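You operate a simulated robot arm through the tools that you are given. There is no shell and no other tool. Be economical: measure what you need, move in short steps, check, and stop when the job is done.

Carry out the task below with a simulated two-armed robot. There is one attempt and no reset: what you move stays moved.

Task
Fit the core chuck into the short core and tighten it.
Fine: hold the chuck while you slacken its knob; vice shut, chuck home in the bore, knob to tight, then open the vice.

It is judged by the outcome, as a careful person would: the job done as asked, and still so three seconds after it is handed in. It fails if anything else is knocked over, pushed out of place, dropped, spilled or broken.

Robot
Two 7-joint arms with two-finger parallel grippers on one trunk, on a base that drives. Base frame: it is fixed to the floor where the robot stands at the start and does not move with it; the origin is under the middle of the robot, x ahead of it, y to its left, z up. Readings come in cm, rad, newtons and seconds.
The left shoulder is at the start at [8, 13.1, 94.7], the right one opposite. With the tool pointing down near the work surface each hand reaches from about 40 to 86 cm from the robot's upright axis, wherever it stands, measured 20 degrees to its own side. Places, roughly: big roll air lever [-330, -250, 70]; big roll brake lever [-330, -270, 70]; big roll pressure dial [-330, -240, 70]; blue air lever [-290, -170, 80]; blue brake lever [-300, -160, 80]; blue lock lever [-270, -150, 80]; blue pressure dial [-280, -160, 80]; blue tail stock [-260, -170, 90]; bore of the short core [60, 10, 100]; chuck knob [60, 0, 100]; dispenser lever [70, -10, 100]; green air lever [-170, -130, 80]; green brake lever [-160, -120, 80]; green lock lever [-190, -140, 80]; green pressure dial [-180, -130, 80]; green tail stock [-200, -150, 90]. Payload 1.57 kg a hand.
Tool frame (each hand has its own): the origin (TCP) lies between the finger pads and is the grasp point; the fingertips stand 3 cm ahead of it; z points along the fingers, y is the line along which they close. Largest opening 11 cm; finger width 2.4, thickness 1.2; the body of the gripper, 4.8 by 11.2 cm, starts 7.8 cm behind the TCP.
Orientation is told as [roll, pitch, yaw] about the base's x, y, z axes, in that order, counted from this pose: with the fingers straight down and closing along the base's y, the tool's x points along the base's -x, its y along +y and its z along -z.

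Tools
- The arms move only by the tool jog_arm. It takes "left_plan", "right_plan" or both (then of equal length, played together; a hand with none holds still); each is a list of rows, each a list of 7 numbers: the shift along the tool's x, y, z in units of 25 mm (1.0 is 25 mm), then the turn, a rotation vector about the tool's x, y, z in units of 8 degrees (1.0 is 8 degrees), then the finger opening in cm, from 0 to 11. In form: [[dx, dy, dz, wx, wy, wz, grip], ...]. A call has 1 to 12 rows; each row shifts and turns the commanded pose from where the row before left it, along the tool's axes as they then stand. A call with a number of a shift or a turn outside -1 to 1 is refused whole. A row lasts 0.2 s, in which the tool goes at most 5 cm and 0.15 rad; a call with a longer step from one row to the next is refused whole, and so is a gripper value outside its range. Where a pose cannot be reached the arm comes as near as it can. A force on the tool above 90 N (or 10 N above the force at the start of the call, whichever is more), or a blocked arm, ends the call early, and 0.2 s more pass. Each finger travels about 10.8 cm/s and halts on what it meets, pressing with about 39 N; the grip force reading is that of the motor and also rises with nothing between the fingers. The clock runs only during rows and for 0.2 s after the last one: add rows that do not move to give the fingers time. It gives the time, the measured TCP pose, the force on the tool (base axes), the opening and the grip force at its end, in the units of the frame above (readings bear some noise), with the torque about the TCP (base axes, N m) and any sound that the robot's microphone picked up, and new pictures: "show" is both (left out), scene, wrist or none (wrist: the cameras of the hands that moved).
- Cameras (640 x 400 px; columns grow to the right, rows downward): "scene" is now at [-3.57, 0.23, 141.48]; the picture's right is [-0.06, -1.00, 0.00], its down [-0.43, 0.03, -0.90] and it looks along [0.90, -0.05, -0.43] (base axes); focal length 267 px, centre (320, 200). "left" rides on the left gripper at [7, -1.6, -14.1] in its tool frame; the picture's right is [0.23, 0.97, 0.00], its down [-0.86, 0.20, -0.48] and it looks along [-0.47, 0.11, 0.88] (tool axes); focal length 222 px, centre (320, 200). "right" rides on the right gripper at [7, 1.6, -14.1] in its tool frame; the picture's right is [-0.23, 0.97, 0.00], its down [-0.86, -0.20, -0.48] and it looks along [-0.47, -0.11, 0.88] (tool axes); focal length 222 px, centre (320, 200). There is no depth. A picture from a camera that has moved, and an enlarged one, comes with that camera's place and axes in the base frame and with its lens. The place of the scene camera against the robot may be out by one fixed shift of up to 2.5 cm in any direction.
- steer(legs): drives the robot by 1 to 6 legs, each [ahead, left, turn to the left] in cm, cm and rad, along the robot's own axes; the way and the turn of a leg run together, so that a leg with both is an arc; at most 150 cm and 3.142 rad a leg. The arms and the cameras ride along, it lands a little off, and it stops where it bumps. It gives what a move gives, and a new picture of the scene camera.
- pan_tilt(pan, tilt): turns the head with the scene camera to pan (to the left, within 1.902 rad either way) and tilt (down, from -0.506 to 1.204), counted from straight ahead of the robot. It gives what a move gives, and a new picture of the scene camera.
- enlarge(camera, box): a new picture of the part [left, top, right, bottom] of that camera's present view, enlarged. It takes no simulated time.
- job_done(): hands the job in; it is judged then, once.

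Work in short steps. Places have to be worked out from the pictures, the camera data and where the tool is seen: move nearer, look again, correct. Check each grasp and each placing, and mend what went wrong. You have 120 turns and 260 pictures in all, those below and enlarged ones among them. Open the grippers and draw the arms clear of the work before you hand the job in, unless the task says otherwise; then end with one line.

The tools are called after "Call:" by a JSON object that holds its "api" and its "payload". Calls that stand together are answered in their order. jog_arm: Moves the arms, as the interface text tells. Its arguments: {"type":"object","properties":{"left_plan":{"type":"array"},"right_plan":{"type":"array"},"show":{"type":"string","enum":["both","scene","wrist","none"]}},"required":[]} The other tools are called the same way: steer (legs) drives the base; pan_tilt (pan, tilt) turns the head that bears the scene camera; enlarge (camera, box) takes an enlarged picture of a part of a camera's view; job_done () hands the job in.

At the start:

```text
t: 0.0
left_position: [55.56, 36.98, 122.48]
left_ee_rot: [0.0, 0.0, 0.0]
left_contact_force: [0.0, 0.5, -0.3]
left_moment: [-0.01, -0.02, 0.02]
left_opening: 11.01
left_grip_force: 0.0
right_position: [49.99, -11.37, 127.58]
right_ee_rot: [0.002, 0.0, 0.001]
right_contact_force: [-0.7, -0.8, 0.1]
right_moment: [0.01, -0.04, 0.0]
right_opening: 11.01
right_grip_force: 0.0
robot x, y, heading: [0.2, -0.13, -0.0]
head pan, tilt: [-0.059, 0.447]
```

scene: 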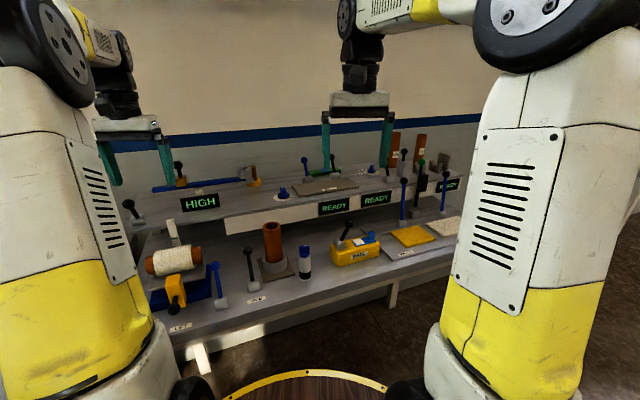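
right: 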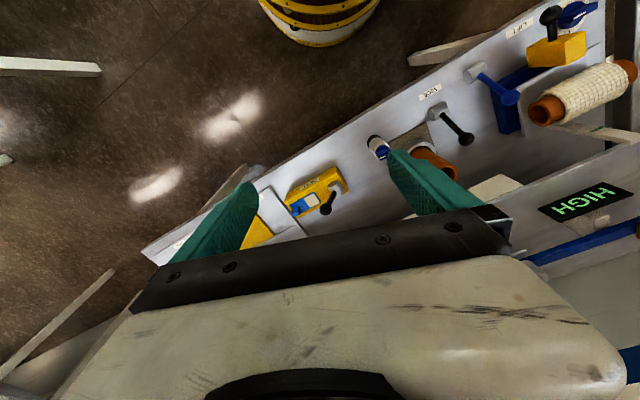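
left: 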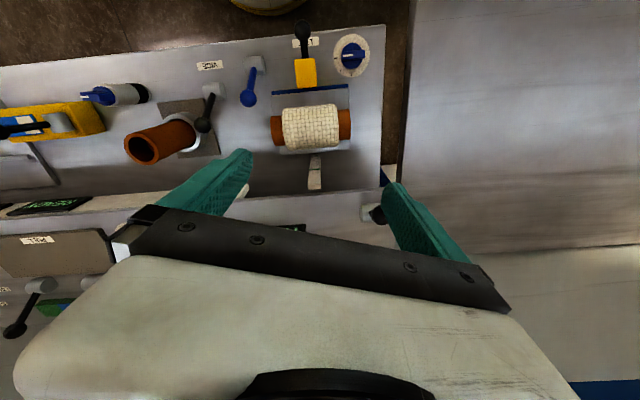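

The short core stands upright on the bench with a vice lever next to it, and the chuck (white and blue) is to its right. I'll enlarge both areas to see the details.

Call:
{"api": "enlarge", "payload": {"camera": "scene", "box": [200, 200, 400, 325]}}

Call:
{"api": "enlarge", "payload": {"camera": "left", "box": [60, 40, 300, 190]}}

```text
3.20 times, centred on (300, 262) of scene
camera zoom: at [-3.57, 0.23, 141.48], right [-0.06, -1.0, 0.0], down [-0.43, 0.03, -0.9], along [0.9, -0.05, -0.43], focal length 854 px, centre (384, 0)
```

zoom: 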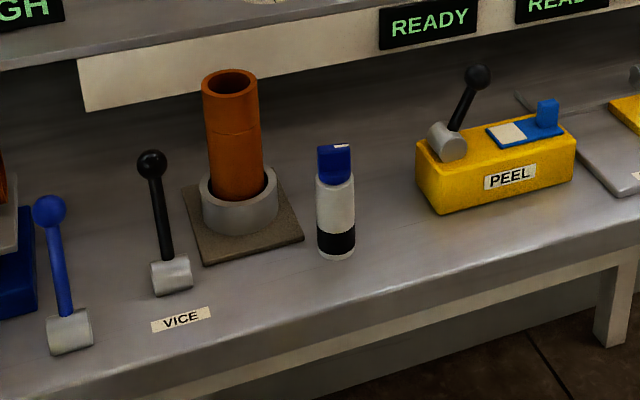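

```text
2.67 times, centred on (180, 115) of left
camera zoom: at [48.61, 35.32, 136.44], right [-0.23, 0.97, 0.0], down [0.86, 0.2, 0.48], along [0.47, 0.11, -0.88], focal length 592 px, centre (693, 427)
```

zoom: 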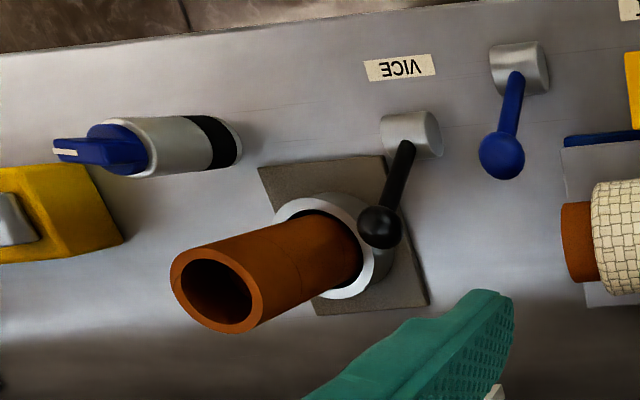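

Triangulating gives the core top at about (64, 10.7, 101.7), the knob top at about (59, 1, 97.5) and the bench at about z 85. I'll take tighter views of the knob and vice.

Call:
{"api": "enlarge", "payload": {"camera": "scene", "box": [285, 235, 333, 265]}}

Call:
{"api": "enlarge", "payload": {"camera": "scene", "box": [240, 215, 304, 255]}}

Call:
{"api": "enlarge", "payload": {"camera": "left", "box": [70, 70, 166, 130]}}

```text
13.33 times, centred on (309, 250) of scene
camera zoom: at [-3.57, 0.23, 141.48], right [-0.06, -1.0, 0.0], down [-0.43, 0.03, -0.9], along [0.9, -0.05, -0.43], focal length 3556 px, centre (467, -467)
```

zoom: 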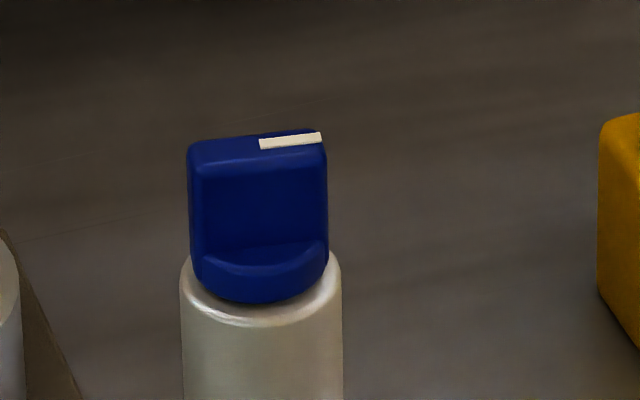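

```text
10.00 times, centred on (272, 235) of scene
camera zoom: at [-3.57, 0.23, 141.48], right [-0.06, -1.0, 0.0], down [-0.43, 0.03, -0.9], along [0.9, -0.05, -0.43], focal length 2667 px, centre (800, -150)
```

zoom: 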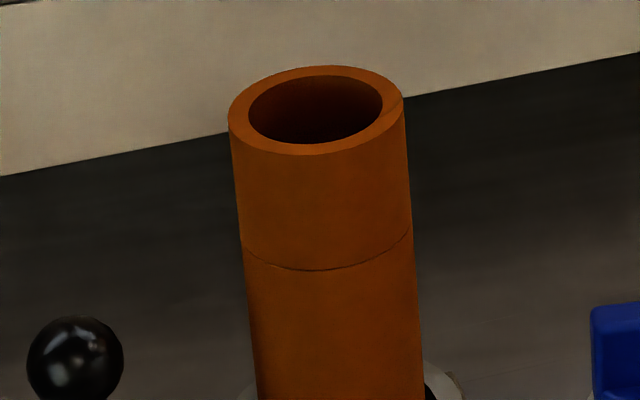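

```text
6.67 times, centred on (118, 100) of left
camera zoom: at [48.61, 35.32, 136.44], right [-0.23, 0.97, 0.0], down [0.86, 0.2, 0.48], along [0.47, 0.11, -0.88], focal length 1481 px, centre (1667, 867)
```

zoom: 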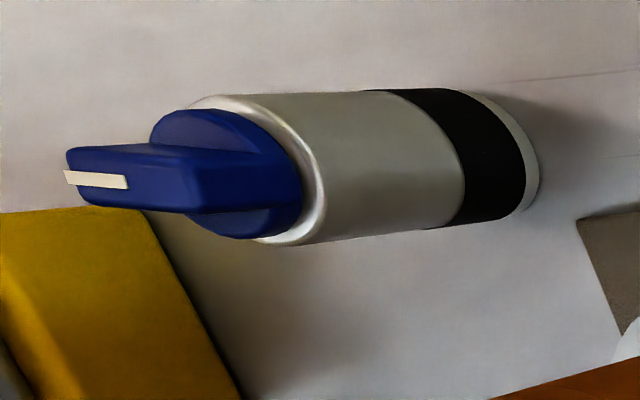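

I want to see the vice ring closely to judge whether it's open now.

Call:
{"api": "enlarge", "payload": {"camera": "scene", "box": [240, 240, 304, 300]}}

Call:
{"api": "enlarge", "payload": {"camera": "left", "box": [140, 70, 236, 160]}}

```text
6.67 times, centred on (272, 270) of scene
camera zoom: at [-3.57, 0.23, 141.48], right [-0.06, -1.0, 0.0], down [-0.43, 0.03, -0.9], along [0.9, -0.05, -0.43], focal length 1778 px, centre (640, -267)
```

zoom: 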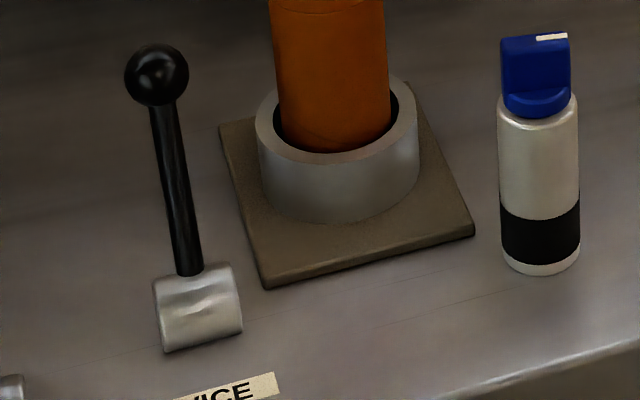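

```text
4.44 times, centred on (188, 115) of left
camera zoom: at [48.61, 35.32, 136.44], right [-0.23, 0.97, 0.0], down [0.86, 0.2, 0.48], along [0.47, 0.11, -0.88], focal length 987 px, centre (907, 578)
```

zoom: 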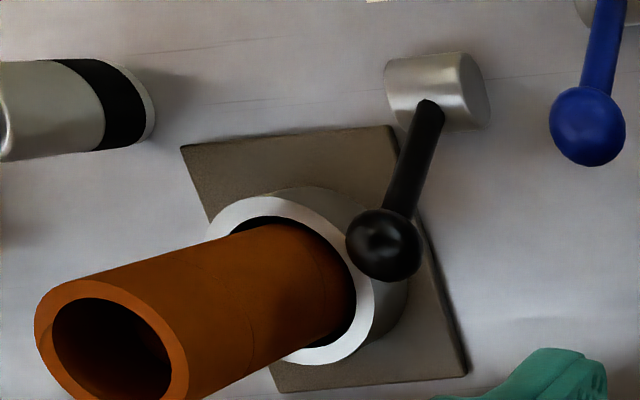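

The core sits loosely in its ring, so the vice is open, and the bench is yawed about +18°. The lever ball is near (60, 17.6, 96.5) and leans away from the robot. I'll bring the left hand above it.

Call:
{"api": "jog_arm", "payload": {"left_plan": [[-0.2, -0.9, 0.6, 0, 0, -0.25, 9], [-0.2, -0.9, 0.6, 0, 0, -0.25, 7], [-0.2, -0.9, 0.6, 0, 0, -0.25, 5], [-0.2, -0.9, 0.6, 0, 0, -0.25, 5], [-0.2, -0.9, 0.6, 0, 0, -0.25, 5], [-0.2, -0.8, 0.6, 0, 0, -0.25, 5], [-0.2, -0.6, 0.6, 0, 0, -0.25, 5], [-0.1, -0.6, 0.6, 0, 0, -0.25, 5], [-0.1, -0.5, 0.5, 0, 0, -0.2, 5], [0, 0, 0.5, 0, 0, 0, 5], [0, 0, 0, 0, 0, 0, 5]]}}

```text
t: 2.4
left_position: [61.54, 20.02, 107.86]
left_ee_rot: [0.001, -0.001, 0.306]
left_contact_force: [-0.1, -1.1, 0.2]
left_moment: [-0.01, -0.02, -0.01]
left_opening: 5.02
left_grip_force: 0.1
right_position: [49.97, -11.3, 127.44]
right_ee_rot: [0.001, 0.0, 0.001]
right_contact_force: [-0.4, -0.9, 0.0]
right_moment: [0.0, 0.01, -0.01]
right_opening: 11.0
right_grip_force: 0.0
robot x, y, heading: [0.06, 0.37, -0.001]
head pan, tilt: [-0.059, 0.447]
camera scene: at [-3.57, 0.23, 141.48], right [-0.06, -1.0, 0.0], down [-0.43, 0.03, -0.9], along [0.9, -0.05, -0.43], focal length 267 px, centre (320, 200)
camera left: at [55.47, 16.47, 121.82], right [-0.51, 0.86, 0.0], down [0.75, 0.45, 0.48], along [0.41, 0.24, -0.88], focal length 222 px, centre (320, 200)
```

scene: 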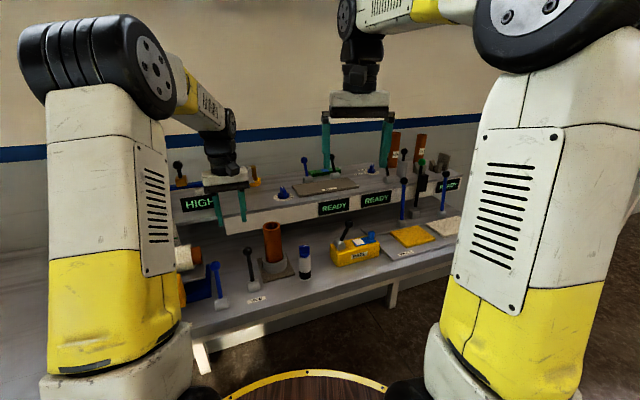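
left: 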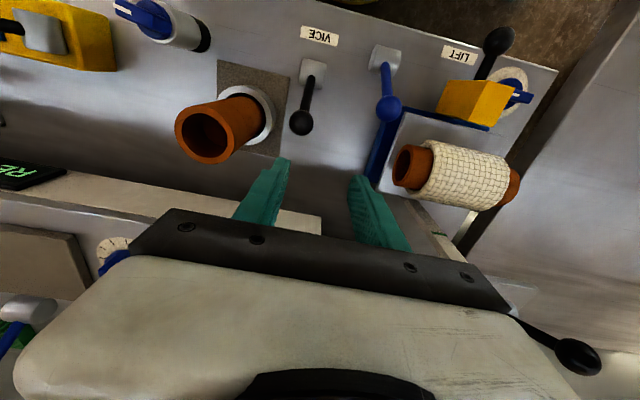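

The left camera puts the ball near (60, 17, 96.5). I'll centre over it and come partway down.

Call:
{"api": "jog_arm", "payload": {"left_plan": [[0.5, -0.5, 0, 0, 0, 0, 5], [0.45, -0.46, 0, 0, 0, 0, 5], [0, 0, 0.8, 0, 0, 0, 5], [0, 0, 0.8, 0, 0, 0, 5], [0, 0, 0.8, 0, 0, 0, 5], [0, 0, 0, 0, 0, 0, 5]]}}

Call:
{"api": "enlarge", "payload": {"camera": "scene", "box": [200, 200, 328, 280]}}

```text
t: 3.8
left_position: [60.06, 17.04, 101.9]
left_ee_rot: [0.0, 0.002, 0.308]
left_contact_force: [-0.4, 0.4, 0.2]
left_moment: [0.02, 0.01, -0.02]
left_opening: 4.99
left_grip_force: 0.1
right_position: [50.0, -11.22, 127.51]
right_ee_rot: [0.0, 0.0, -0.002]
right_contact_force: [0.7, -0.8, -0.4]
right_moment: [-0.01, 0.02, 0.0]
right_opening: 11.0
right_grip_force: 0.0
robot x, y, heading: [0.15, -0.37, 0.001]
head pan, tilt: [-0.059, 0.447]
camera scene: at [-3.57, 0.23, 141.48], right [-0.06, -1.0, 0.0], down [-0.43, 0.03, -0.9], along [0.9, -0.05, -0.43], focal length 267 px, centre (320, 200)
camera left: at [53.99, 13.42, 115.92], right [-0.51, 0.86, 0.0], down [0.75, 0.45, 0.48], along [0.41, 0.24, -0.88], focal length 222 px, centre (320, 200)
```

scene: 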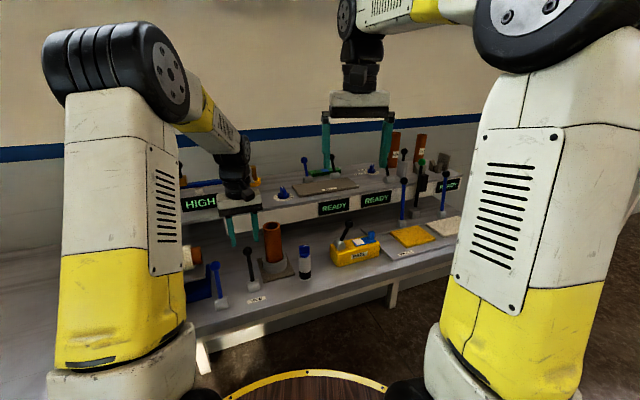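
left: 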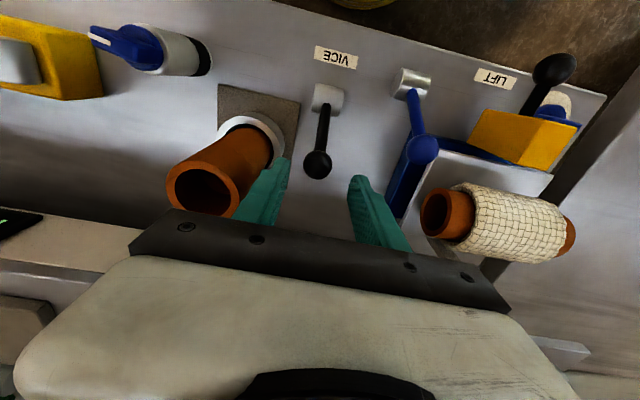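

```text
5.00 times, centred on (264, 240) of scene
camera zoom: at [-3.57, 0.23, 141.48], right [-0.06, -1.0, 0.0], down [-0.43, 0.03, -0.9], along [0.9, -0.05, -0.43], focal length 1334 px, centre (600, 0)
```

zoom: 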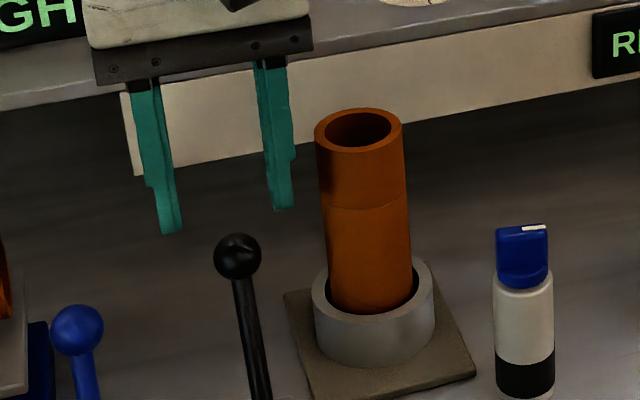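

Ball is at about (60.0, 16.7). I'll lower to it and grip.

Call:
{"api": "jog_arm", "payload": {"left_plan": [[0.05, -0.15, 0.7, 0, 0, 0, 5], [0, 0, 0.7, 0, 0, 0, 5], [0, 0, 0.7, 0, 0, 0, 5], [0, 0, 0, 0, 0, 0, 3.5], [0, 0, 0, 0, 0, 0, 1.5], [0, 0, 0, 0, 0, 0, 1.5]]}}

Call:
{"api": "enlarge", "payload": {"camera": "scene", "box": [200, 200, 328, 280]}}

```text
t: 5.2
left_position: [60.11, 16.87, 96.65]
left_ee_rot: [0.003, 0.002, 0.309]
left_contact_force: [-4.0, 8.3, -1.8]
left_moment: [0.11, -0.09, 0.02]
left_opening: 2.71
left_grip_force: 38.0
right_position: [49.97, -11.22, 127.37]
right_ee_rot: [0.0, -0.001, -0.001]
right_contact_force: [0.2, -0.1, -0.1]
right_moment: [0.0, -0.03, -0.02]
right_opening: 11.0
right_grip_force: 0.1
robot x, y, heading: [0.18, -0.38, -0.001]
head pan, tilt: [-0.059, 0.447]
camera scene: at [-3.59, 0.26, 141.48], right [-0.06, -1.0, 0.0], down [-0.43, 0.03, -0.9], along [0.9, -0.05, -0.43], focal length 267 px, centre (320, 200)
camera left: at [53.99, 13.17, 110.69], right [-0.51, 0.86, 0.0], down [0.75, 0.45, 0.48], along [0.41, 0.25, -0.88], focal length 222 px, centre (320, 200)
```

scene: 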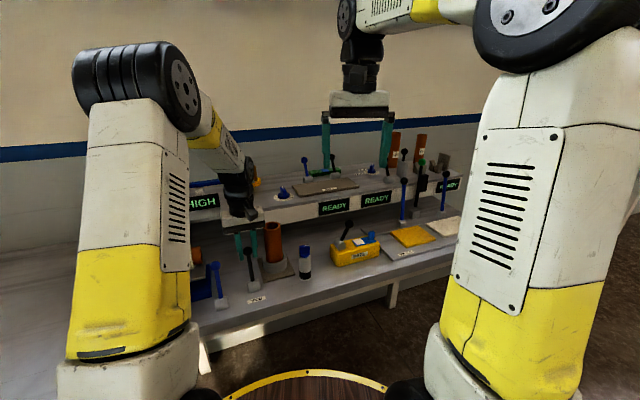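
left: 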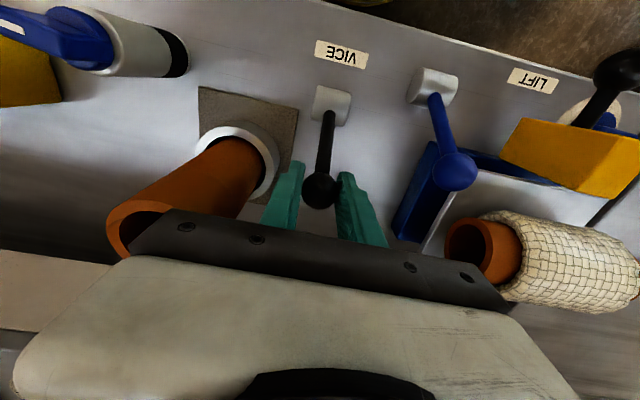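

```text
5.00 times, centred on (264, 240) of scene
camera zoom: at [-3.59, 0.26, 141.48], right [-0.06, -1.0, 0.0], down [-0.43, 0.03, -0.9], along [0.9, -0.05, -0.43], focal length 1334 px, centre (600, 0)
```

zoom: 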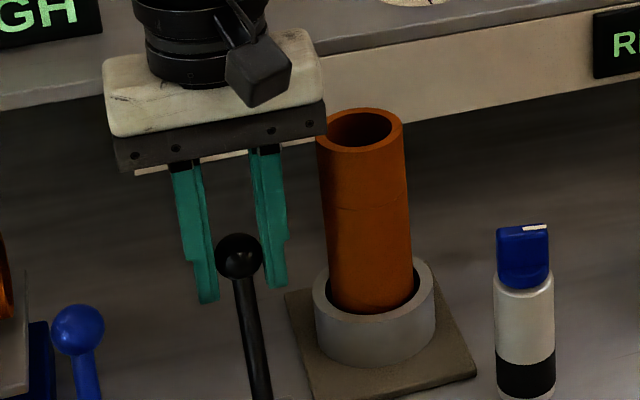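

The ball is gripped (opening 2.7 cm). I'll pull the lever toward the robot along its arc, half the way first.

Call:
{"api": "jog_arm", "payload": {"left_plan": [[0.5, 0, -0.25, 0, 0, 0, 1.5], [0.5, 0, -0.17, 0, 0, 0, 1.5], [0.5, 0, -0.1, 0, 0, 0, 1.5], [0.5, 0, -0.03, 0, 0, 0, 1.5], [0, 0, 0, 0, 0, 0, 1.5]]}}

Call:
{"api": "enlarge", "payload": {"camera": "scene", "box": [200, 200, 328, 280]}}

```text
t: 6.4
left_position: [55.1, 15.23, 98.06]
left_ee_rot: [0.001, -0.001, 0.307]
left_contact_force: [-0.5, 6.7, -0.9]
left_moment: [0.06, -0.2, 0.05]
left_opening: 2.69
left_grip_force: 38.2
right_position: [49.96, -11.27, 127.59]
right_ee_rot: [0.001, 0.001, -0.001]
right_contact_force: [0.6, 0.9, 0.5]
right_moment: [-0.01, -0.03, 0.01]
right_opening: 11.02
right_grip_force: 0.1
robot x, y, heading: [-0.34, -0.01, 0.0]
head pan, tilt: [-0.059, 0.447]
camera scene: at [-3.57, 0.25, 141.48], right [-0.06, -1.0, 0.0], down [-0.43, 0.03, -0.9], along [0.9, -0.05, -0.43], focal length 267 px, centre (320, 200)
camera left: at [49.17, 11.62, 111.99], right [-0.51, 0.86, 0.0], down [0.76, 0.45, 0.48], along [0.41, 0.24, -0.88], focal length 222 px, centre (320, 200)
```

scene: 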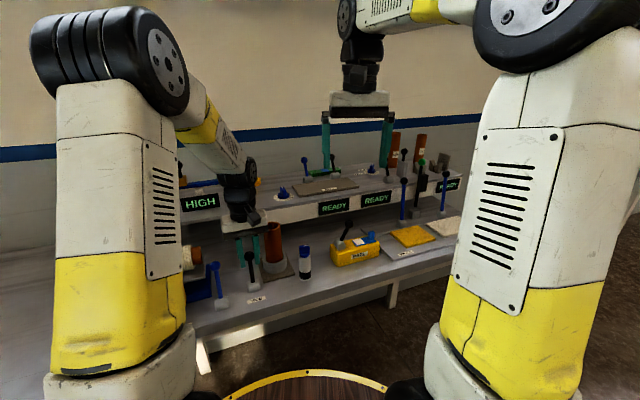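
left: 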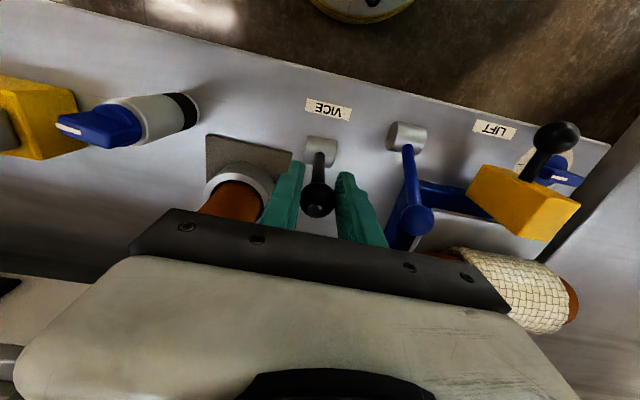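

```text
5.00 times, centred on (264, 240) of scene
camera zoom: at [-3.57, 0.25, 141.48], right [-0.06, -1.0, 0.0], down [-0.43, 0.03, -0.9], along [0.9, -0.05, -0.43], focal length 1334 px, centre (600, 0)
```

zoom: 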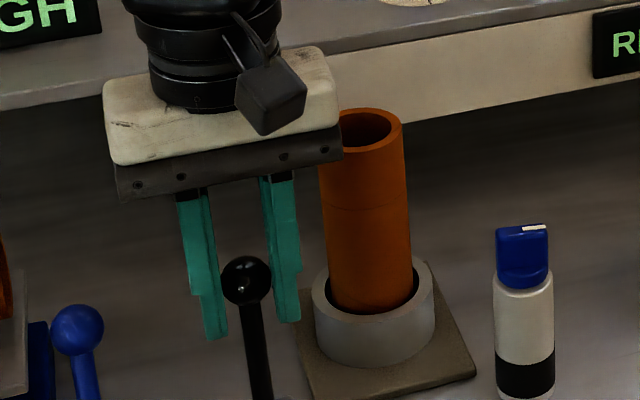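

The lever follows the hand easily. I'll finish the stroke toward the robot.

Call:
{"api": "jog_arm", "payload": {"left_plan": [[0.5, 0, 0.03, 0, 0, 0, 1.5], [0.5, 0, 0.1, 0, 0, 0, 1.5], [0.5, 0, 0.17, 0, 0, 0, 1.5], [0.5, 0, 0.25, 0, 0, 0, 1.5], [0, 0, 0, 0, 0, 0, 1.5]]}}

Call:
{"api": "enlarge", "payload": {"camera": "scene", "box": [200, 200, 328, 280]}}

```text
t: 7.6
left_position: [50.59, 13.66, 96.87]
left_ee_rot: [0.0, 0.002, 0.308]
left_contact_force: [0.5, -0.6, 0.3]
left_moment: [0.02, -0.02, -0.01]
left_opening: 1.49
left_grip_force: 0.1
right_position: [49.87, -11.35, 127.45]
right_ee_rot: [0.0, 0.0, 0.0]
right_contact_force: [0.2, -0.1, -1.1]
right_moment: [-0.03, -0.02, -0.02]
right_opening: 11.02
right_grip_force: 0.1
robot x, y, heading: [-0.09, 0.43, 0.002]
head pan, tilt: [-0.059, 0.447]
camera scene: at [-3.58, 0.22, 141.48], right [-0.06, -1.0, 0.0], down [-0.43, 0.03, -0.9], along [0.9, -0.05, -0.43], focal length 267 px, centre (320, 200)
camera left: at [44.42, 10.01, 110.77], right [-0.51, 0.86, 0.0], down [0.76, 0.45, 0.48], along [0.41, 0.24, -0.88], focal length 222 px, centre (320, 200)
```

scene: 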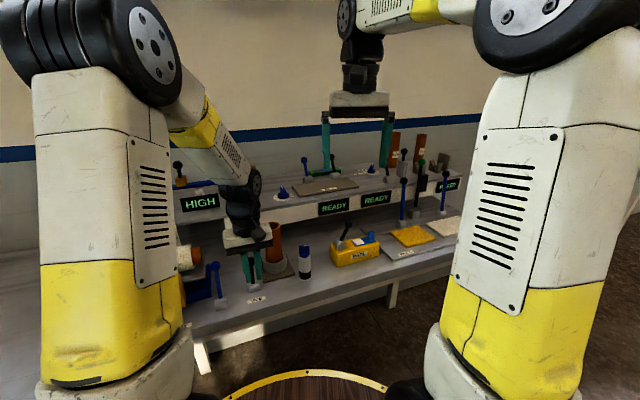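
left: 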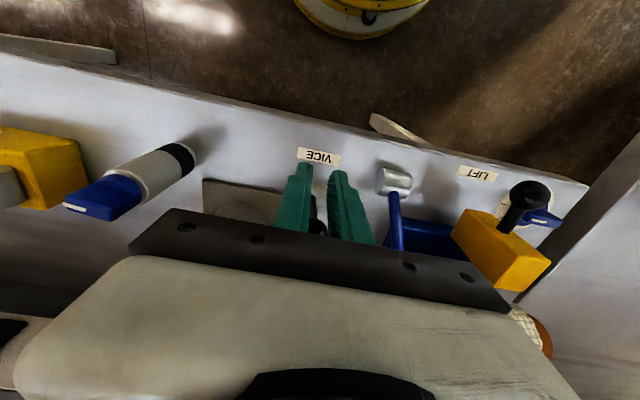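

```text
5.00 times, centred on (264, 240) of scene
camera zoom: at [-3.58, 0.22, 141.48], right [-0.06, -1.0, 0.0], down [-0.43, 0.03, -0.9], along [0.9, -0.05, -0.43], focal length 1334 px, centre (600, 0)
```

zoom: 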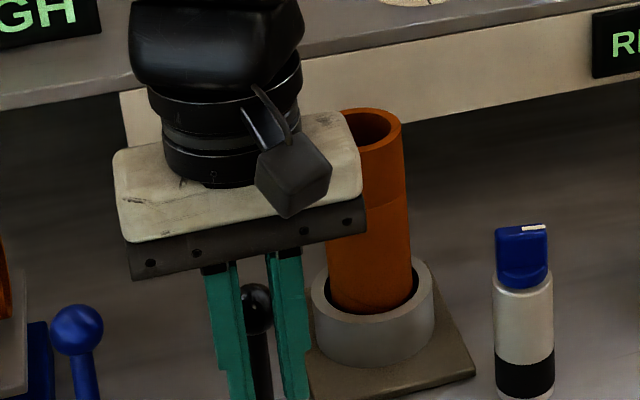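

The ball slipped out of the grip around mid-stroke. I'll raise the hand clear to see where the lever stopped.

Call:
{"api": "jog_arm", "payload": {"left_plan": [[0.3, 0, -0.6, 0, 0, 0, 2.5], [0.3, 0, -0.8, 0, 0, 0, 4], [0, 0, -0.8, 0, 0, 0, 5], [0, 0, -0.8, 0, 0, 0, 5], [0, 0, 0, 0, 0, 0, 5]]}}

Call:
{"api": "enlarge", "payload": {"camera": "scene", "box": [200, 200, 328, 300]}}

```text
t: 8.8
left_position: [49.19, 13.25, 104.1]
left_ee_rot: [0.0, 0.0, 0.309]
left_contact_force: [-0.2, -0.3, 0.1]
left_moment: [-0.03, 0.02, 0.01]
left_opening: 4.99
left_grip_force: 0.0
right_position: [49.97, -11.33, 127.46]
right_ee_rot: [-0.001, -0.001, 0.0]
right_contact_force: [-0.5, 0.2, -0.3]
right_moment: [-0.01, 0.02, -0.01]
right_opening: 11.0
right_grip_force: 0.1
robot x, y, heading: [-0.04, -0.37, -0.003]
head pan, tilt: [-0.059, 0.447]
camera scene: at [-3.58, 0.23, 141.48], right [-0.06, -1.0, 0.0], down [-0.43, 0.03, -0.9], along [0.9, -0.05, -0.43], focal length 267 px, centre (320, 200)
camera left: at [43.07, 9.67, 118.23], right [-0.51, 0.86, 0.0], down [0.75, 0.45, 0.48], along [0.41, 0.24, -0.88], focal length 222 px, centre (320, 200)
```

scene: 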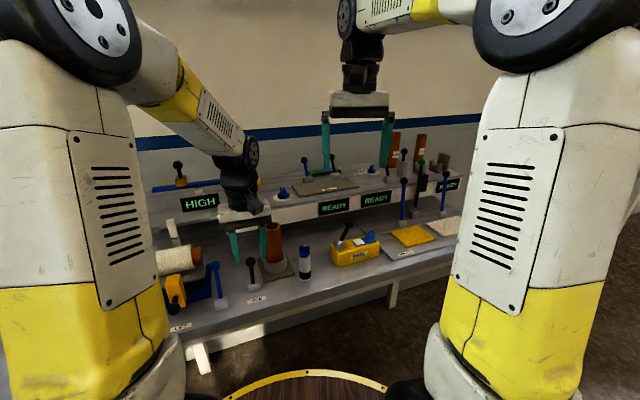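
left: 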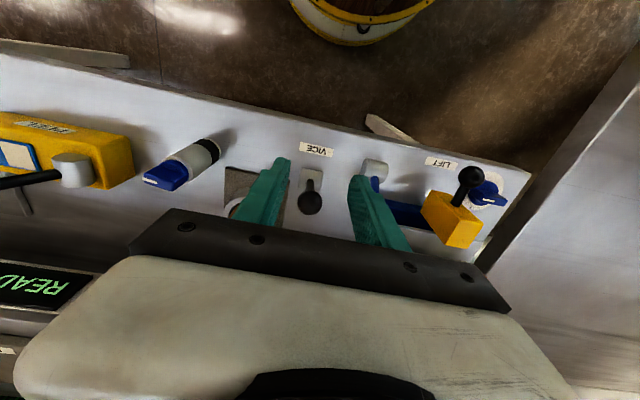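

```text
4.00 times, centred on (264, 250) of scene
camera zoom: at [-3.58, 0.23, 141.48], right [-0.06, -1.0, 0.0], down [-0.43, 0.03, -0.9], along [0.9, -0.05, -0.43], focal length 1067 px, centre (544, 0)
```

zoom: 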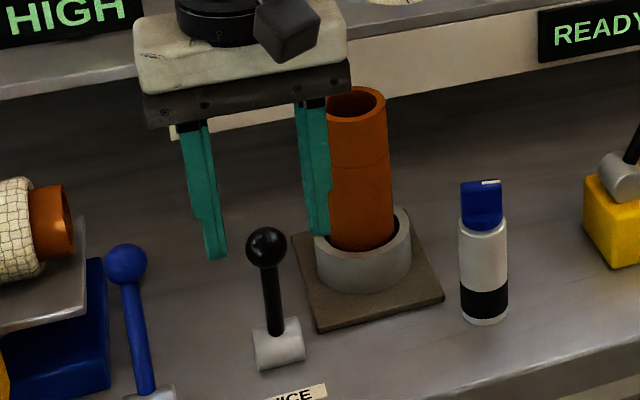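

The lever now stands about 15° past vertical, toward me. I'll go behind the ball with closed fingers and push it to its stop while watching the force.

Call:
{"api": "jog_arm", "payload": {"left_plan": [[-0.8, 0.15, 0, 0, 0, 0, 3], [-0.8, 0, 0, 0, 0, 0, 1], [-0.8, 0, 0, 0, 0, 0, 0], [-0.7, 0, 0, 0, 0, 0, 0], [0, 0, 0.8, 0, 0, 0, 0], [0, 0, 0.8, 0, 0, 0, 0], [0, 0, 0.6, 0, 0, 0, 0], [0, 0, 0, 0, 0, 0, 0]]}}

Call:
{"api": "enlarge", "payload": {"camera": "scene", "box": [200, 200, 328, 300]}}

```text
t: 10.6
left_position: [56.32, 15.99, 98.64]
left_ee_rot: [-0.001, -0.002, 0.307]
left_contact_force: [0.2, 0.1, -0.2]
left_moment: [-0.02, 0.0, 0.01]
left_opening: 0.0
left_grip_force: 21.5
right_position: [49.87, -11.33, 127.57]
right_ee_rot: [-0.001, 0.0, 0.001]
right_contact_force: [-0.1, 0.2, 0.3]
right_moment: [-0.01, 0.03, -0.04]
right_opening: 11.01
right_grip_force: 0.0
robot x, y, heading: [-0.38, -0.07, -0.002]
head pan, tilt: [-0.059, 0.447]
camera scene: at [-3.57, 0.23, 141.48], right [-0.06, -1.0, 0.0], down [-0.43, 0.03, -0.9], along [0.9, -0.05, -0.43], focal length 267 px, centre (320, 200)
camera left: at [50.25, 12.39, 112.58], right [-0.51, 0.86, 0.0], down [0.75, 0.45, 0.48], along [0.41, 0.24, -0.88], focal length 222 px, centre (320, 200)
```

scene: 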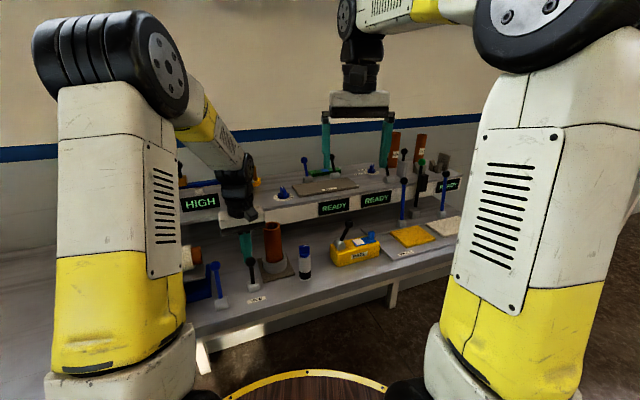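
left: 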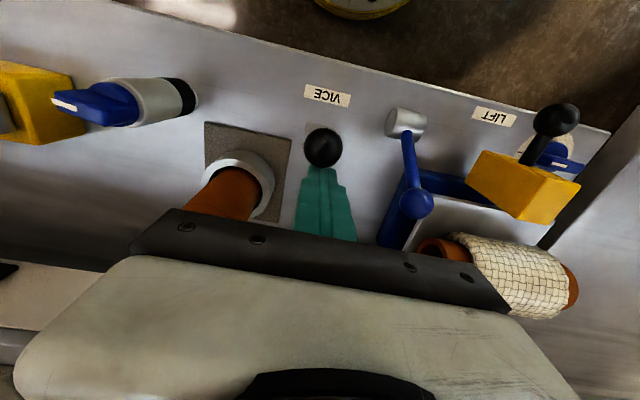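

```text
4.00 times, centred on (264, 250) of scene
camera zoom: at [-3.57, 0.23, 141.48], right [-0.06, -1.0, 0.0], down [-0.43, 0.03, -0.9], along [0.9, -0.05, -0.43], focal length 1067 px, centre (544, 0)
```

zoom: 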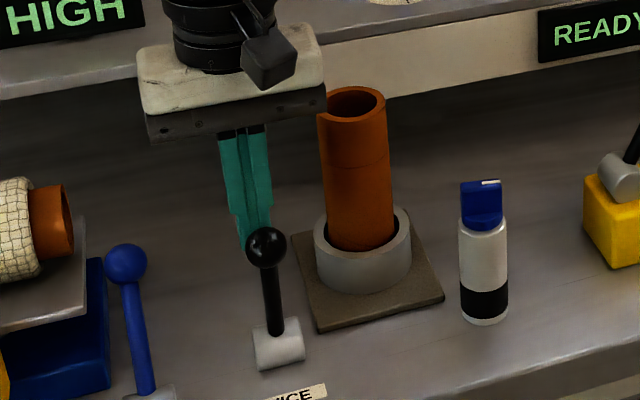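

The fingers are right behind the ball. I'll push it toward the robot in small steps.

Call:
{"api": "jog_arm", "payload": {"left_plan": [[0.4, 0, 0, 0, 0, 0, 0], [0.4, 0, 0.05, 0, 0, 0, 0], [0.4, 0, 0.1, 0, 0, 0, 0], [0.4, 0, 0.15, 0, 0, 0, 0], [0.4, 0, 0.2, 0, 0, 0, 0], [0, 0, 0, 0, 0, 0, 0]]}}

Call:
{"api": "enlarge", "payload": {"camera": "scene", "box": [200, 200, 328, 300]}}

```text
t: 12.0
left_position: [52.92, 14.73, 97.84]
left_ee_rot: [-0.008, -0.027, 0.313]
left_contact_force: [56.8, 33.4, 28.0]
left_moment: [0.56, -0.82, 0.05]
left_opening: 0.03
left_grip_force: 21.6
right_position: [50.06, -11.11, 127.45]
right_ee_rot: [-0.002, 0.002, -0.001]
right_contact_force: [0.1, 0.0, -0.4]
right_moment: [-0.01, -0.03, 0.0]
right_opening: 10.99
right_grip_force: 0.0
robot x, y, heading: [-0.14, -0.02, 0.004]
head pan, tilt: [-0.059, 0.447]
camera scene: at [-3.34, 0.37, 141.48], right [-0.06, -1.0, 0.0], down [-0.43, 0.02, -0.9], along [0.9, -0.05, -0.43], focal length 267 px, centre (320, 200)
camera left: at [46.37, 11.11, 111.65], right [-0.51, 0.86, -0.01], down [0.74, 0.45, 0.5], along [0.43, 0.25, -0.87], focal length 222 px, centre (320, 200)
```

scene: 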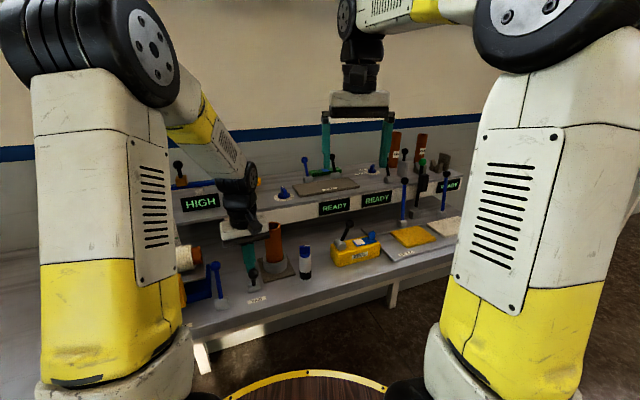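
left: 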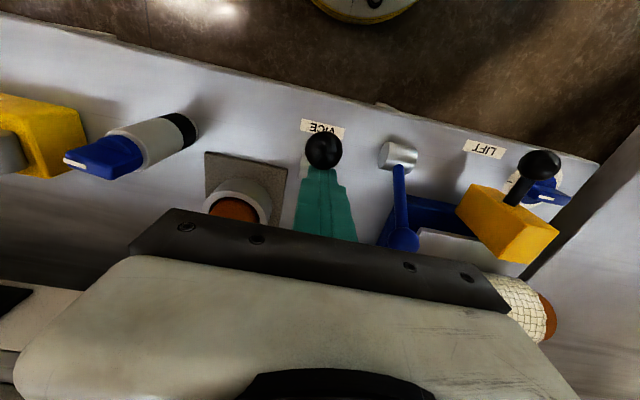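

```text
4.00 times, centred on (264, 250) of scene
camera zoom: at [-3.34, 0.37, 141.48], right [-0.06, -1.0, 0.0], down [-0.43, 0.02, -0.9], along [0.9, -0.05, -0.43], focal length 1067 px, centre (544, 0)
```

zoom: 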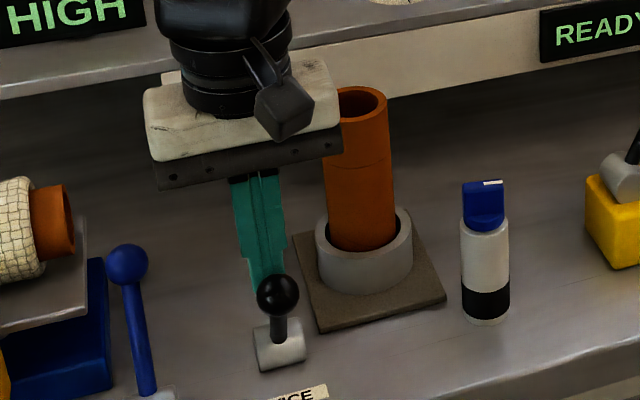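

A 66 N push with the lever no longer moving means it's at its near stop. I'll back off, raise the hand and check that the lever stays there.

Call:
{"api": "jog_arm", "payload": {"left_plan": [[-0.4, 0, 0, 0, 0, 0, 0], [-0.4, 0, -0.4, 0, 0, 0, 0], [0, 0, -0.8, 0, 0, 0, 0], [0, 0.3, -0.9, 0, 0, 0, 0], [0, 0.9, -0.9, 0, 0, 0, 0], [0, 0.9, -0.9, 0, 0, 0, 0], [0, 0, 0, 0, 0, 0, 0]]}}

Call:
{"api": "enlarge", "payload": {"camera": "scene", "box": [200, 200, 328, 300]}}

Call:
{"api": "enlarge", "payload": {"camera": "left", "box": [80, 40, 340, 210]}}

```text
t: 13.6
left_position: [52.01, 19.93, 107.09]
left_ee_rot: [0.0, 0.0, 0.308]
left_contact_force: [0.2, -0.7, 0.2]
left_moment: [0.02, 0.0, 0.01]
left_opening: 0.0
left_grip_force: 21.8
right_position: [49.9, -11.37, 127.59]
right_ee_rot: [0.0, 0.0, 0.001]
right_contact_force: [-0.6, -1.2, 0.6]
right_moment: [0.03, -0.03, 0.02]
right_opening: 11.01
right_grip_force: 0.1
robot x, y, heading: [0.08, -0.52, -0.0]
head pan, tilt: [-0.059, 0.447]
camera scene: at [-3.57, 0.23, 141.48], right [-0.06, -1.0, 0.0], down [-0.43, 0.03, -0.9], along [0.9, -0.05, -0.43], focal length 267 px, centre (320, 200)
camera left: at [45.88, 16.31, 121.11], right [-0.51, 0.86, 0.0], down [0.76, 0.45, 0.48], along [0.41, 0.24, -0.88], focal length 222 px, centre (320, 200)
```

scene: 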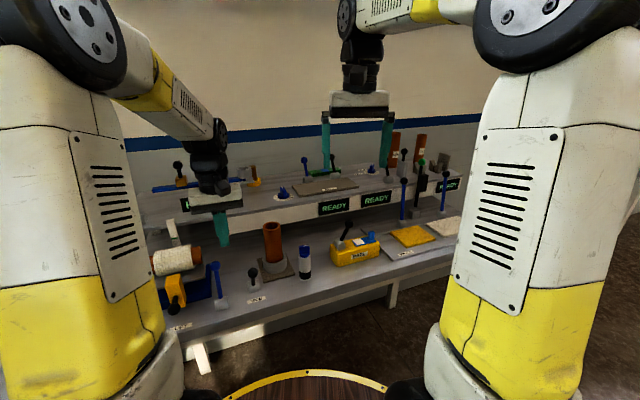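
left: 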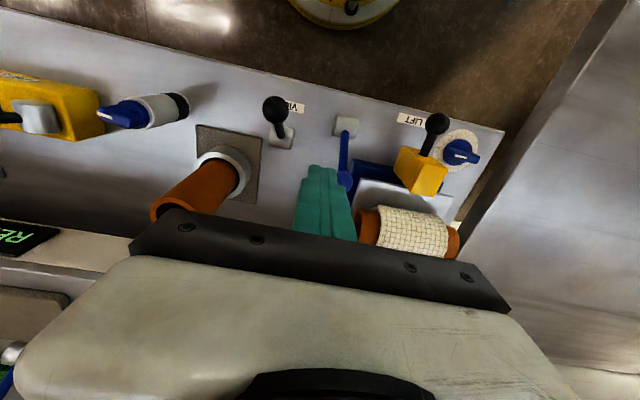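

```text
4.00 times, centred on (264, 250) of scene
camera zoom: at [-3.57, 0.23, 141.48], right [-0.06, -1.0, 0.0], down [-0.43, 0.03, -0.9], along [0.9, -0.05, -0.43], focal length 1067 px, centre (544, 0)
```

zoom: 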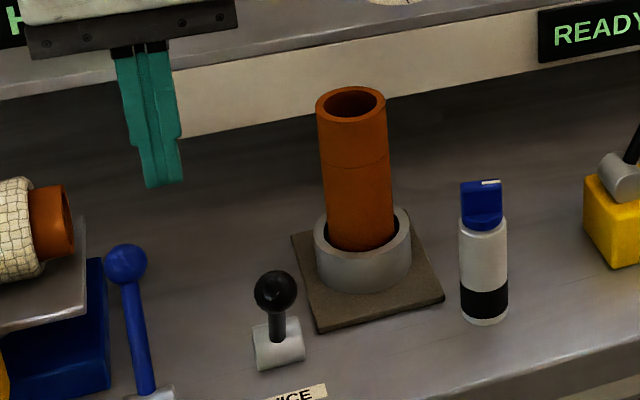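

```text
2.35 times, centred on (210, 125) of left
camera zoom: at [45.88, 16.31, 121.11], right [-0.51, 0.86, 0.0], down [0.76, 0.45, 0.48], along [0.41, 0.24, -0.88], focal length 523 px, centre (579, 376)
```

zoom: 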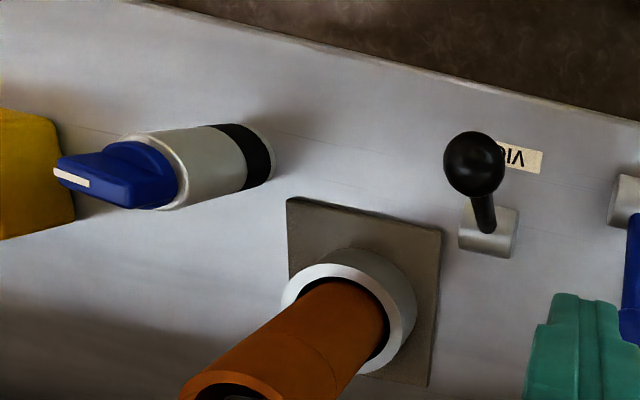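

The lever stays at its near position. To prove the vice now holds, I'll grip the core lightly and try a small twist, starting by moving the left hand over it.

Call:
{"api": "jog_arm", "payload": {"left_plan": [[-0.5, -0.9, -0.4, 0, 0, 0, 2], [-0.6, -0.9, 0, 0, 0, 0, 4], [-0.6, -0.9, 0, 0, 0, 0, 6], [-0.6, -0.9, 0, 0, 0, 0, 8], [-0.6, -0.9, 0, 0, 0, 0, 8], [-0.66, -0.82, 0, 0, 0, 0, 8], [0, 0, 0, 0, 0, 0, 8]]}}

Call:
{"api": "enlarge", "payload": {"camera": "scene", "box": [200, 180, 360, 300]}}

```text
t: 15.2
left_position: [64.58, 9.71, 108.14]
left_ee_rot: [-0.001, 0.001, 0.308]
left_contact_force: [0.0, 0.3, 0.1]
left_moment: [-0.02, 0.01, 0.03]
left_opening: 7.99
left_grip_force: 0.0
right_position: [49.95, -11.28, 127.58]
right_ee_rot: [0.001, -0.002, 0.0]
right_contact_force: [0.0, -0.3, 0.5]
right_moment: [0.0, -0.04, 0.01]
right_opening: 11.01
right_grip_force: 0.1
robot x, y, heading: [-0.14, 0.24, 0.001]
head pan, tilt: [-0.059, 0.447]
camera scene: at [-3.57, 0.22, 141.48], right [-0.06, -1.0, 0.0], down [-0.43, 0.03, -0.9], along [0.9, -0.05, -0.43], focal length 267 px, centre (320, 200)
camera left: at [58.44, 6.16, 122.15], right [-0.51, 0.86, 0.0], down [0.76, 0.45, 0.48], along [0.41, 0.24, -0.88], focal length 222 px, centre (320, 200)
```

scene: 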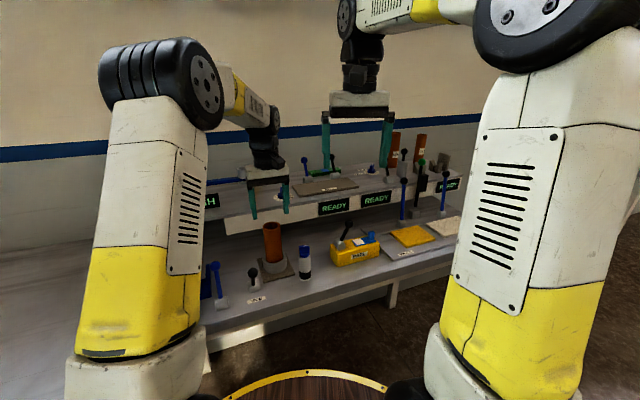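
left: 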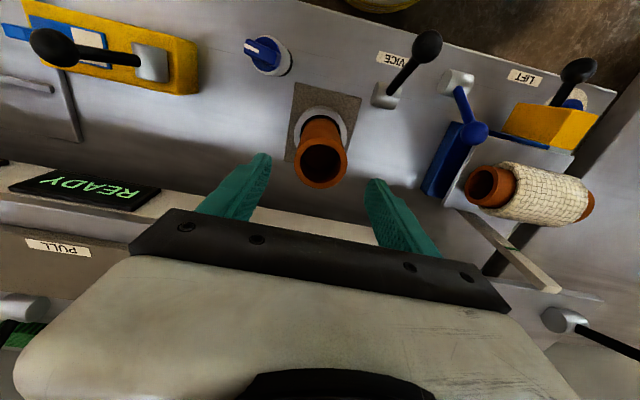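

```text
3.33 times, centred on (280, 240) of scene
camera zoom: at [-3.57, 0.22, 141.48], right [-0.06, -1.0, 0.0], down [-0.43, 0.03, -0.9], along [0.9, -0.05, -0.43], focal length 889 px, centre (453, 67)
```

zoom: 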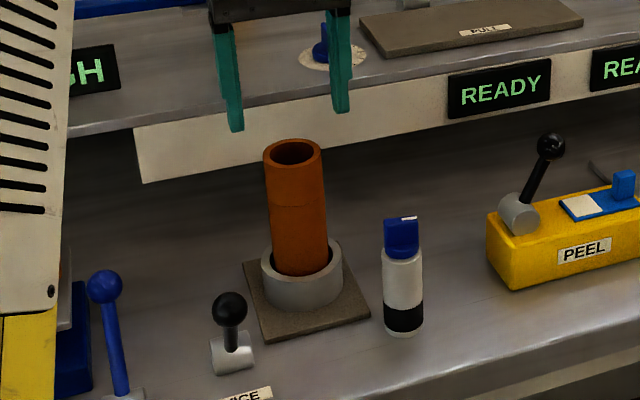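

The core centre is confirmed at (64.5, 9.8). I'll lower around its rim, grip, and twist by a few degrees.

Call:
{"api": "jog_arm", "payload": {"left_plan": [[0, 0, 0.9, 0, 0, 0, 8], [0, 0, 0.9, 0, 0, 0, 8], [0, 0, 0.9, 0, 0, 0, 8], [0, 0, 0.8, 0, 0, 0, 8], [0, 0, 0, 0, 0, 0, 6], [0, 0, 0, 0, 0, 0, 4.5], [0, 0, 0, 0, 0, 0, 4.5]]}}

```text
t: 16.8
left_position: [64.47, 10.06, 99.16]
left_ee_rot: [0.002, 0.0, 0.307]
left_contact_force: [0.3, -1.9, 0.1]
left_moment: [-0.21, -0.07, 0.01]
left_opening: 5.15
left_grip_force: 39.2
right_position: [49.8, -11.32, 127.55]
right_ee_rot: [-0.001, 0.0, 0.0]
right_contact_force: [0.2, -0.5, 0.5]
right_moment: [-0.01, 0.0, 0.02]
right_opening: 11.0
right_grip_force: 0.0
robot x, y, heading: [0.06, -0.21, -0.003]
head pan, tilt: [-0.059, 0.447]
camera scene: at [-3.57, 0.21, 141.48], right [-0.06, -1.0, 0.0], down [-0.43, 0.03, -0.9], along [0.9, -0.05, -0.43], focal length 267 px, centre (320, 200)
camera left: at [58.44, 6.45, 113.31], right [-0.51, 0.86, 0.0], down [0.75, 0.45, 0.48], along [0.41, 0.24, -0.88], focal length 222 px, centre (320, 200)
```

scene: 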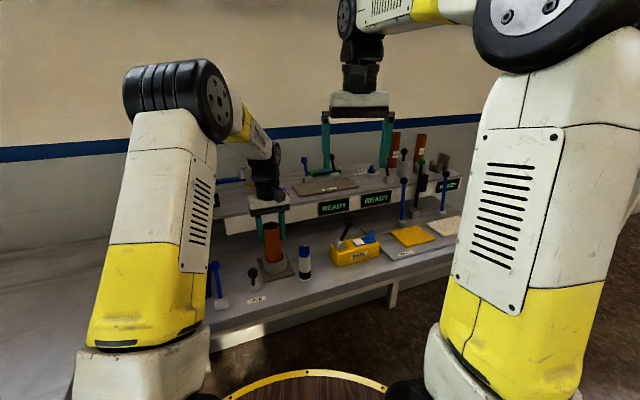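
left: 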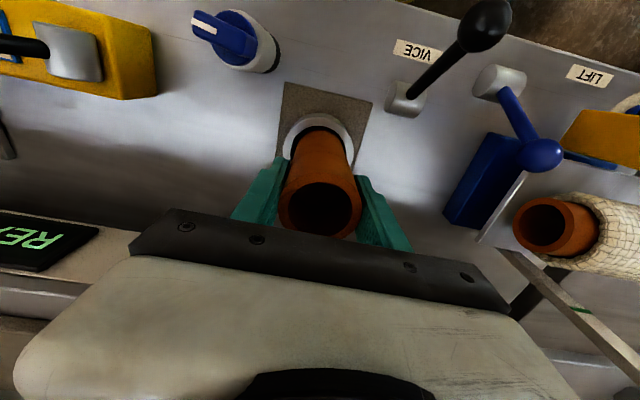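

Now a small upward tug and twist as the test.

Call:
{"api": "jog_arm", "payload": {"left_plan": [[0, 0, 0, 0, 0, 0.5, 4.5], [0, 0, -0.1, 0, 0, 0.3, 4.5], [0, 0, 0, 0, 0, 0, 4.5]], "show": "wrist"}}

```text
t: 17.6
left_position: [64.4, 10.03, 99.75]
left_ee_rot: [-0.001, -0.002, 0.196]
left_contact_force: [-1.4, 0.6, -1.5]
left_moment: [0.05, 0.11, -0.05]
left_opening: 5.13
left_grip_force: 39.0
right_position: [49.93, -11.29, 127.5]
right_ee_rot: [-0.001, 0.0, 0.001]
right_contact_force: [-0.1, -0.8, -0.8]
right_moment: [0.01, -0.01, 0.01]
right_opening: 11.01
right_grip_force: 0.2
robot x, y, heading: [0.01, 0.23, -0.002]
head pan, tilt: [-0.059, 0.447]
camera left: at [58.0, 7.17, 113.69], right [-0.41, 0.91, 0.0], down [0.8, 0.36, 0.48], along [0.44, 0.2, -0.88], focal length 222 px, centre (320, 200)
```

left: 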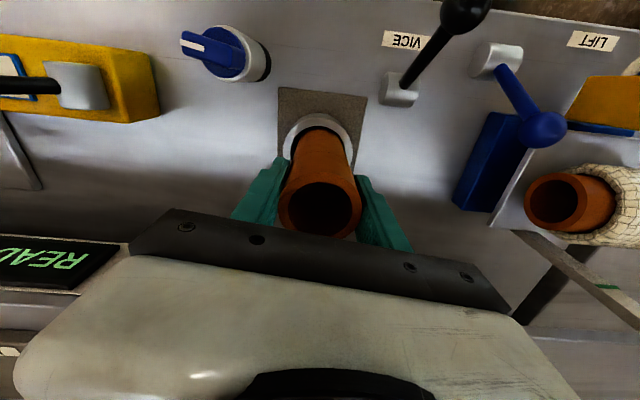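

The core turned and lifted freely at about 2 N, so this lever position is not holding. I'll set the core back exactly, release, and push the lever the other way.

Call:
{"api": "jog_arm", "payload": {"left_plan": [[0, 0, 0.1, 0, 0, -0.3, 4.5], [0, 0, 0.12, 0, 0, -0.5, 4.5], [0, 0, 0, 0, 0, 0, 4.5], [0, 0, 0, 0, 0, 0, 6.5], [0, 0, 0, 0, 0, 0, 8], [0, 0, 0, 0, 0, 0, 8], [0, 0, -0.9, 0, 0, 0, 8], [0, 0, -0.9, 0, 0, 0, 8], [0, 0, -0.9, 0, 0, 0, 8], [0, 0, -0.9, 0, 0, 0, 8], [0, 0, 0, 0, 0, 0, 8]]}}

Call:
{"api": "enlarge", "payload": {"camera": "scene", "box": [200, 180, 360, 300]}}

```text
t: 20.0
left_position: [64.42, 10.03, 108.2]
left_ee_rot: [-0.001, 0.0, 0.307]
left_contact_force: [0.3, 0.8, 0.2]
left_moment: [0.0, 0.02, 0.02]
left_opening: 8.0
left_grip_force: 0.1
right_position: [49.87, -11.3, 127.52]
right_ee_rot: [0.0, 0.0, 0.001]
right_contact_force: [-0.2, 0.0, 0.1]
right_moment: [0.0, 0.0, 0.0]
right_opening: 10.98
right_grip_force: 0.0
robot x, y, heading: [-0.46, -0.08, -0.003]
head pan, tilt: [-0.059, 0.447]
camera scene: at [-3.57, 0.22, 141.48], right [-0.06, -1.0, 0.0], down [-0.43, 0.03, -0.9], along [0.9, -0.05, -0.43], focal length 267 px, centre (320, 200)
camera left: at [58.28, 6.42, 122.21], right [-0.51, 0.86, 0.0], down [0.75, 0.45, 0.48], along [0.41, 0.24, -0.88], focal length 222 px, centre (320, 200)
```

scene: 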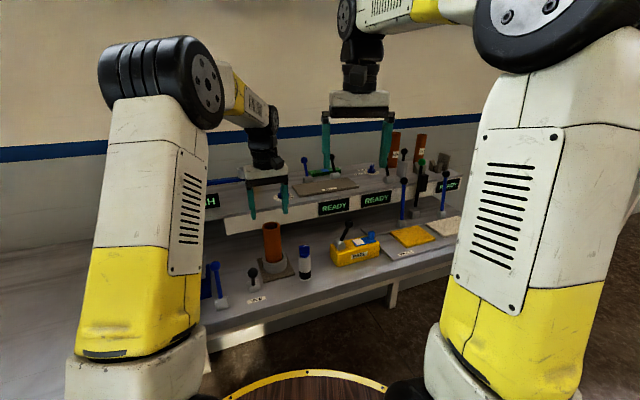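
left: 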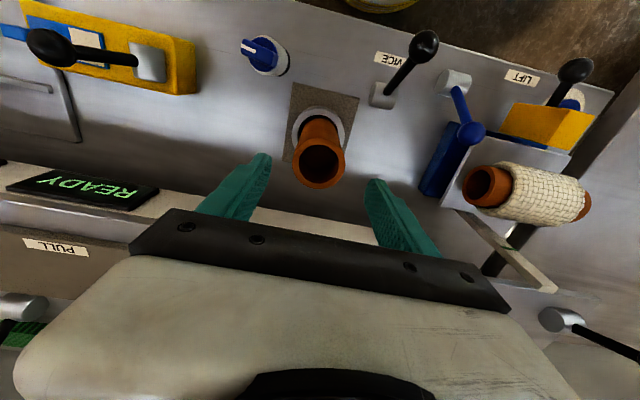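

```text
3.33 times, centred on (280, 240) of scene
camera zoom: at [-3.57, 0.22, 141.48], right [-0.06, -1.0, 0.0], down [-0.43, 0.03, -0.9], along [0.9, -0.05, -0.43], focal length 889 px, centre (453, 67)
```

zoom: 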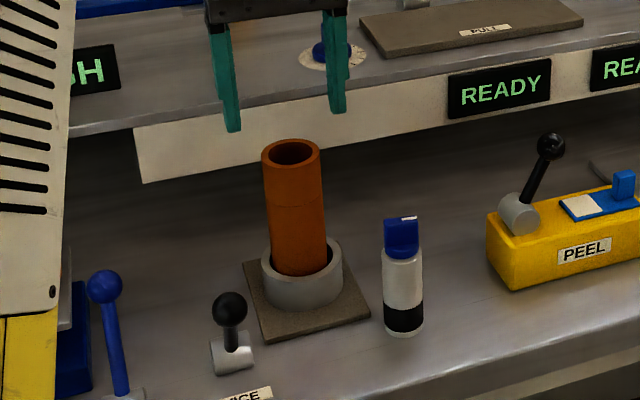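

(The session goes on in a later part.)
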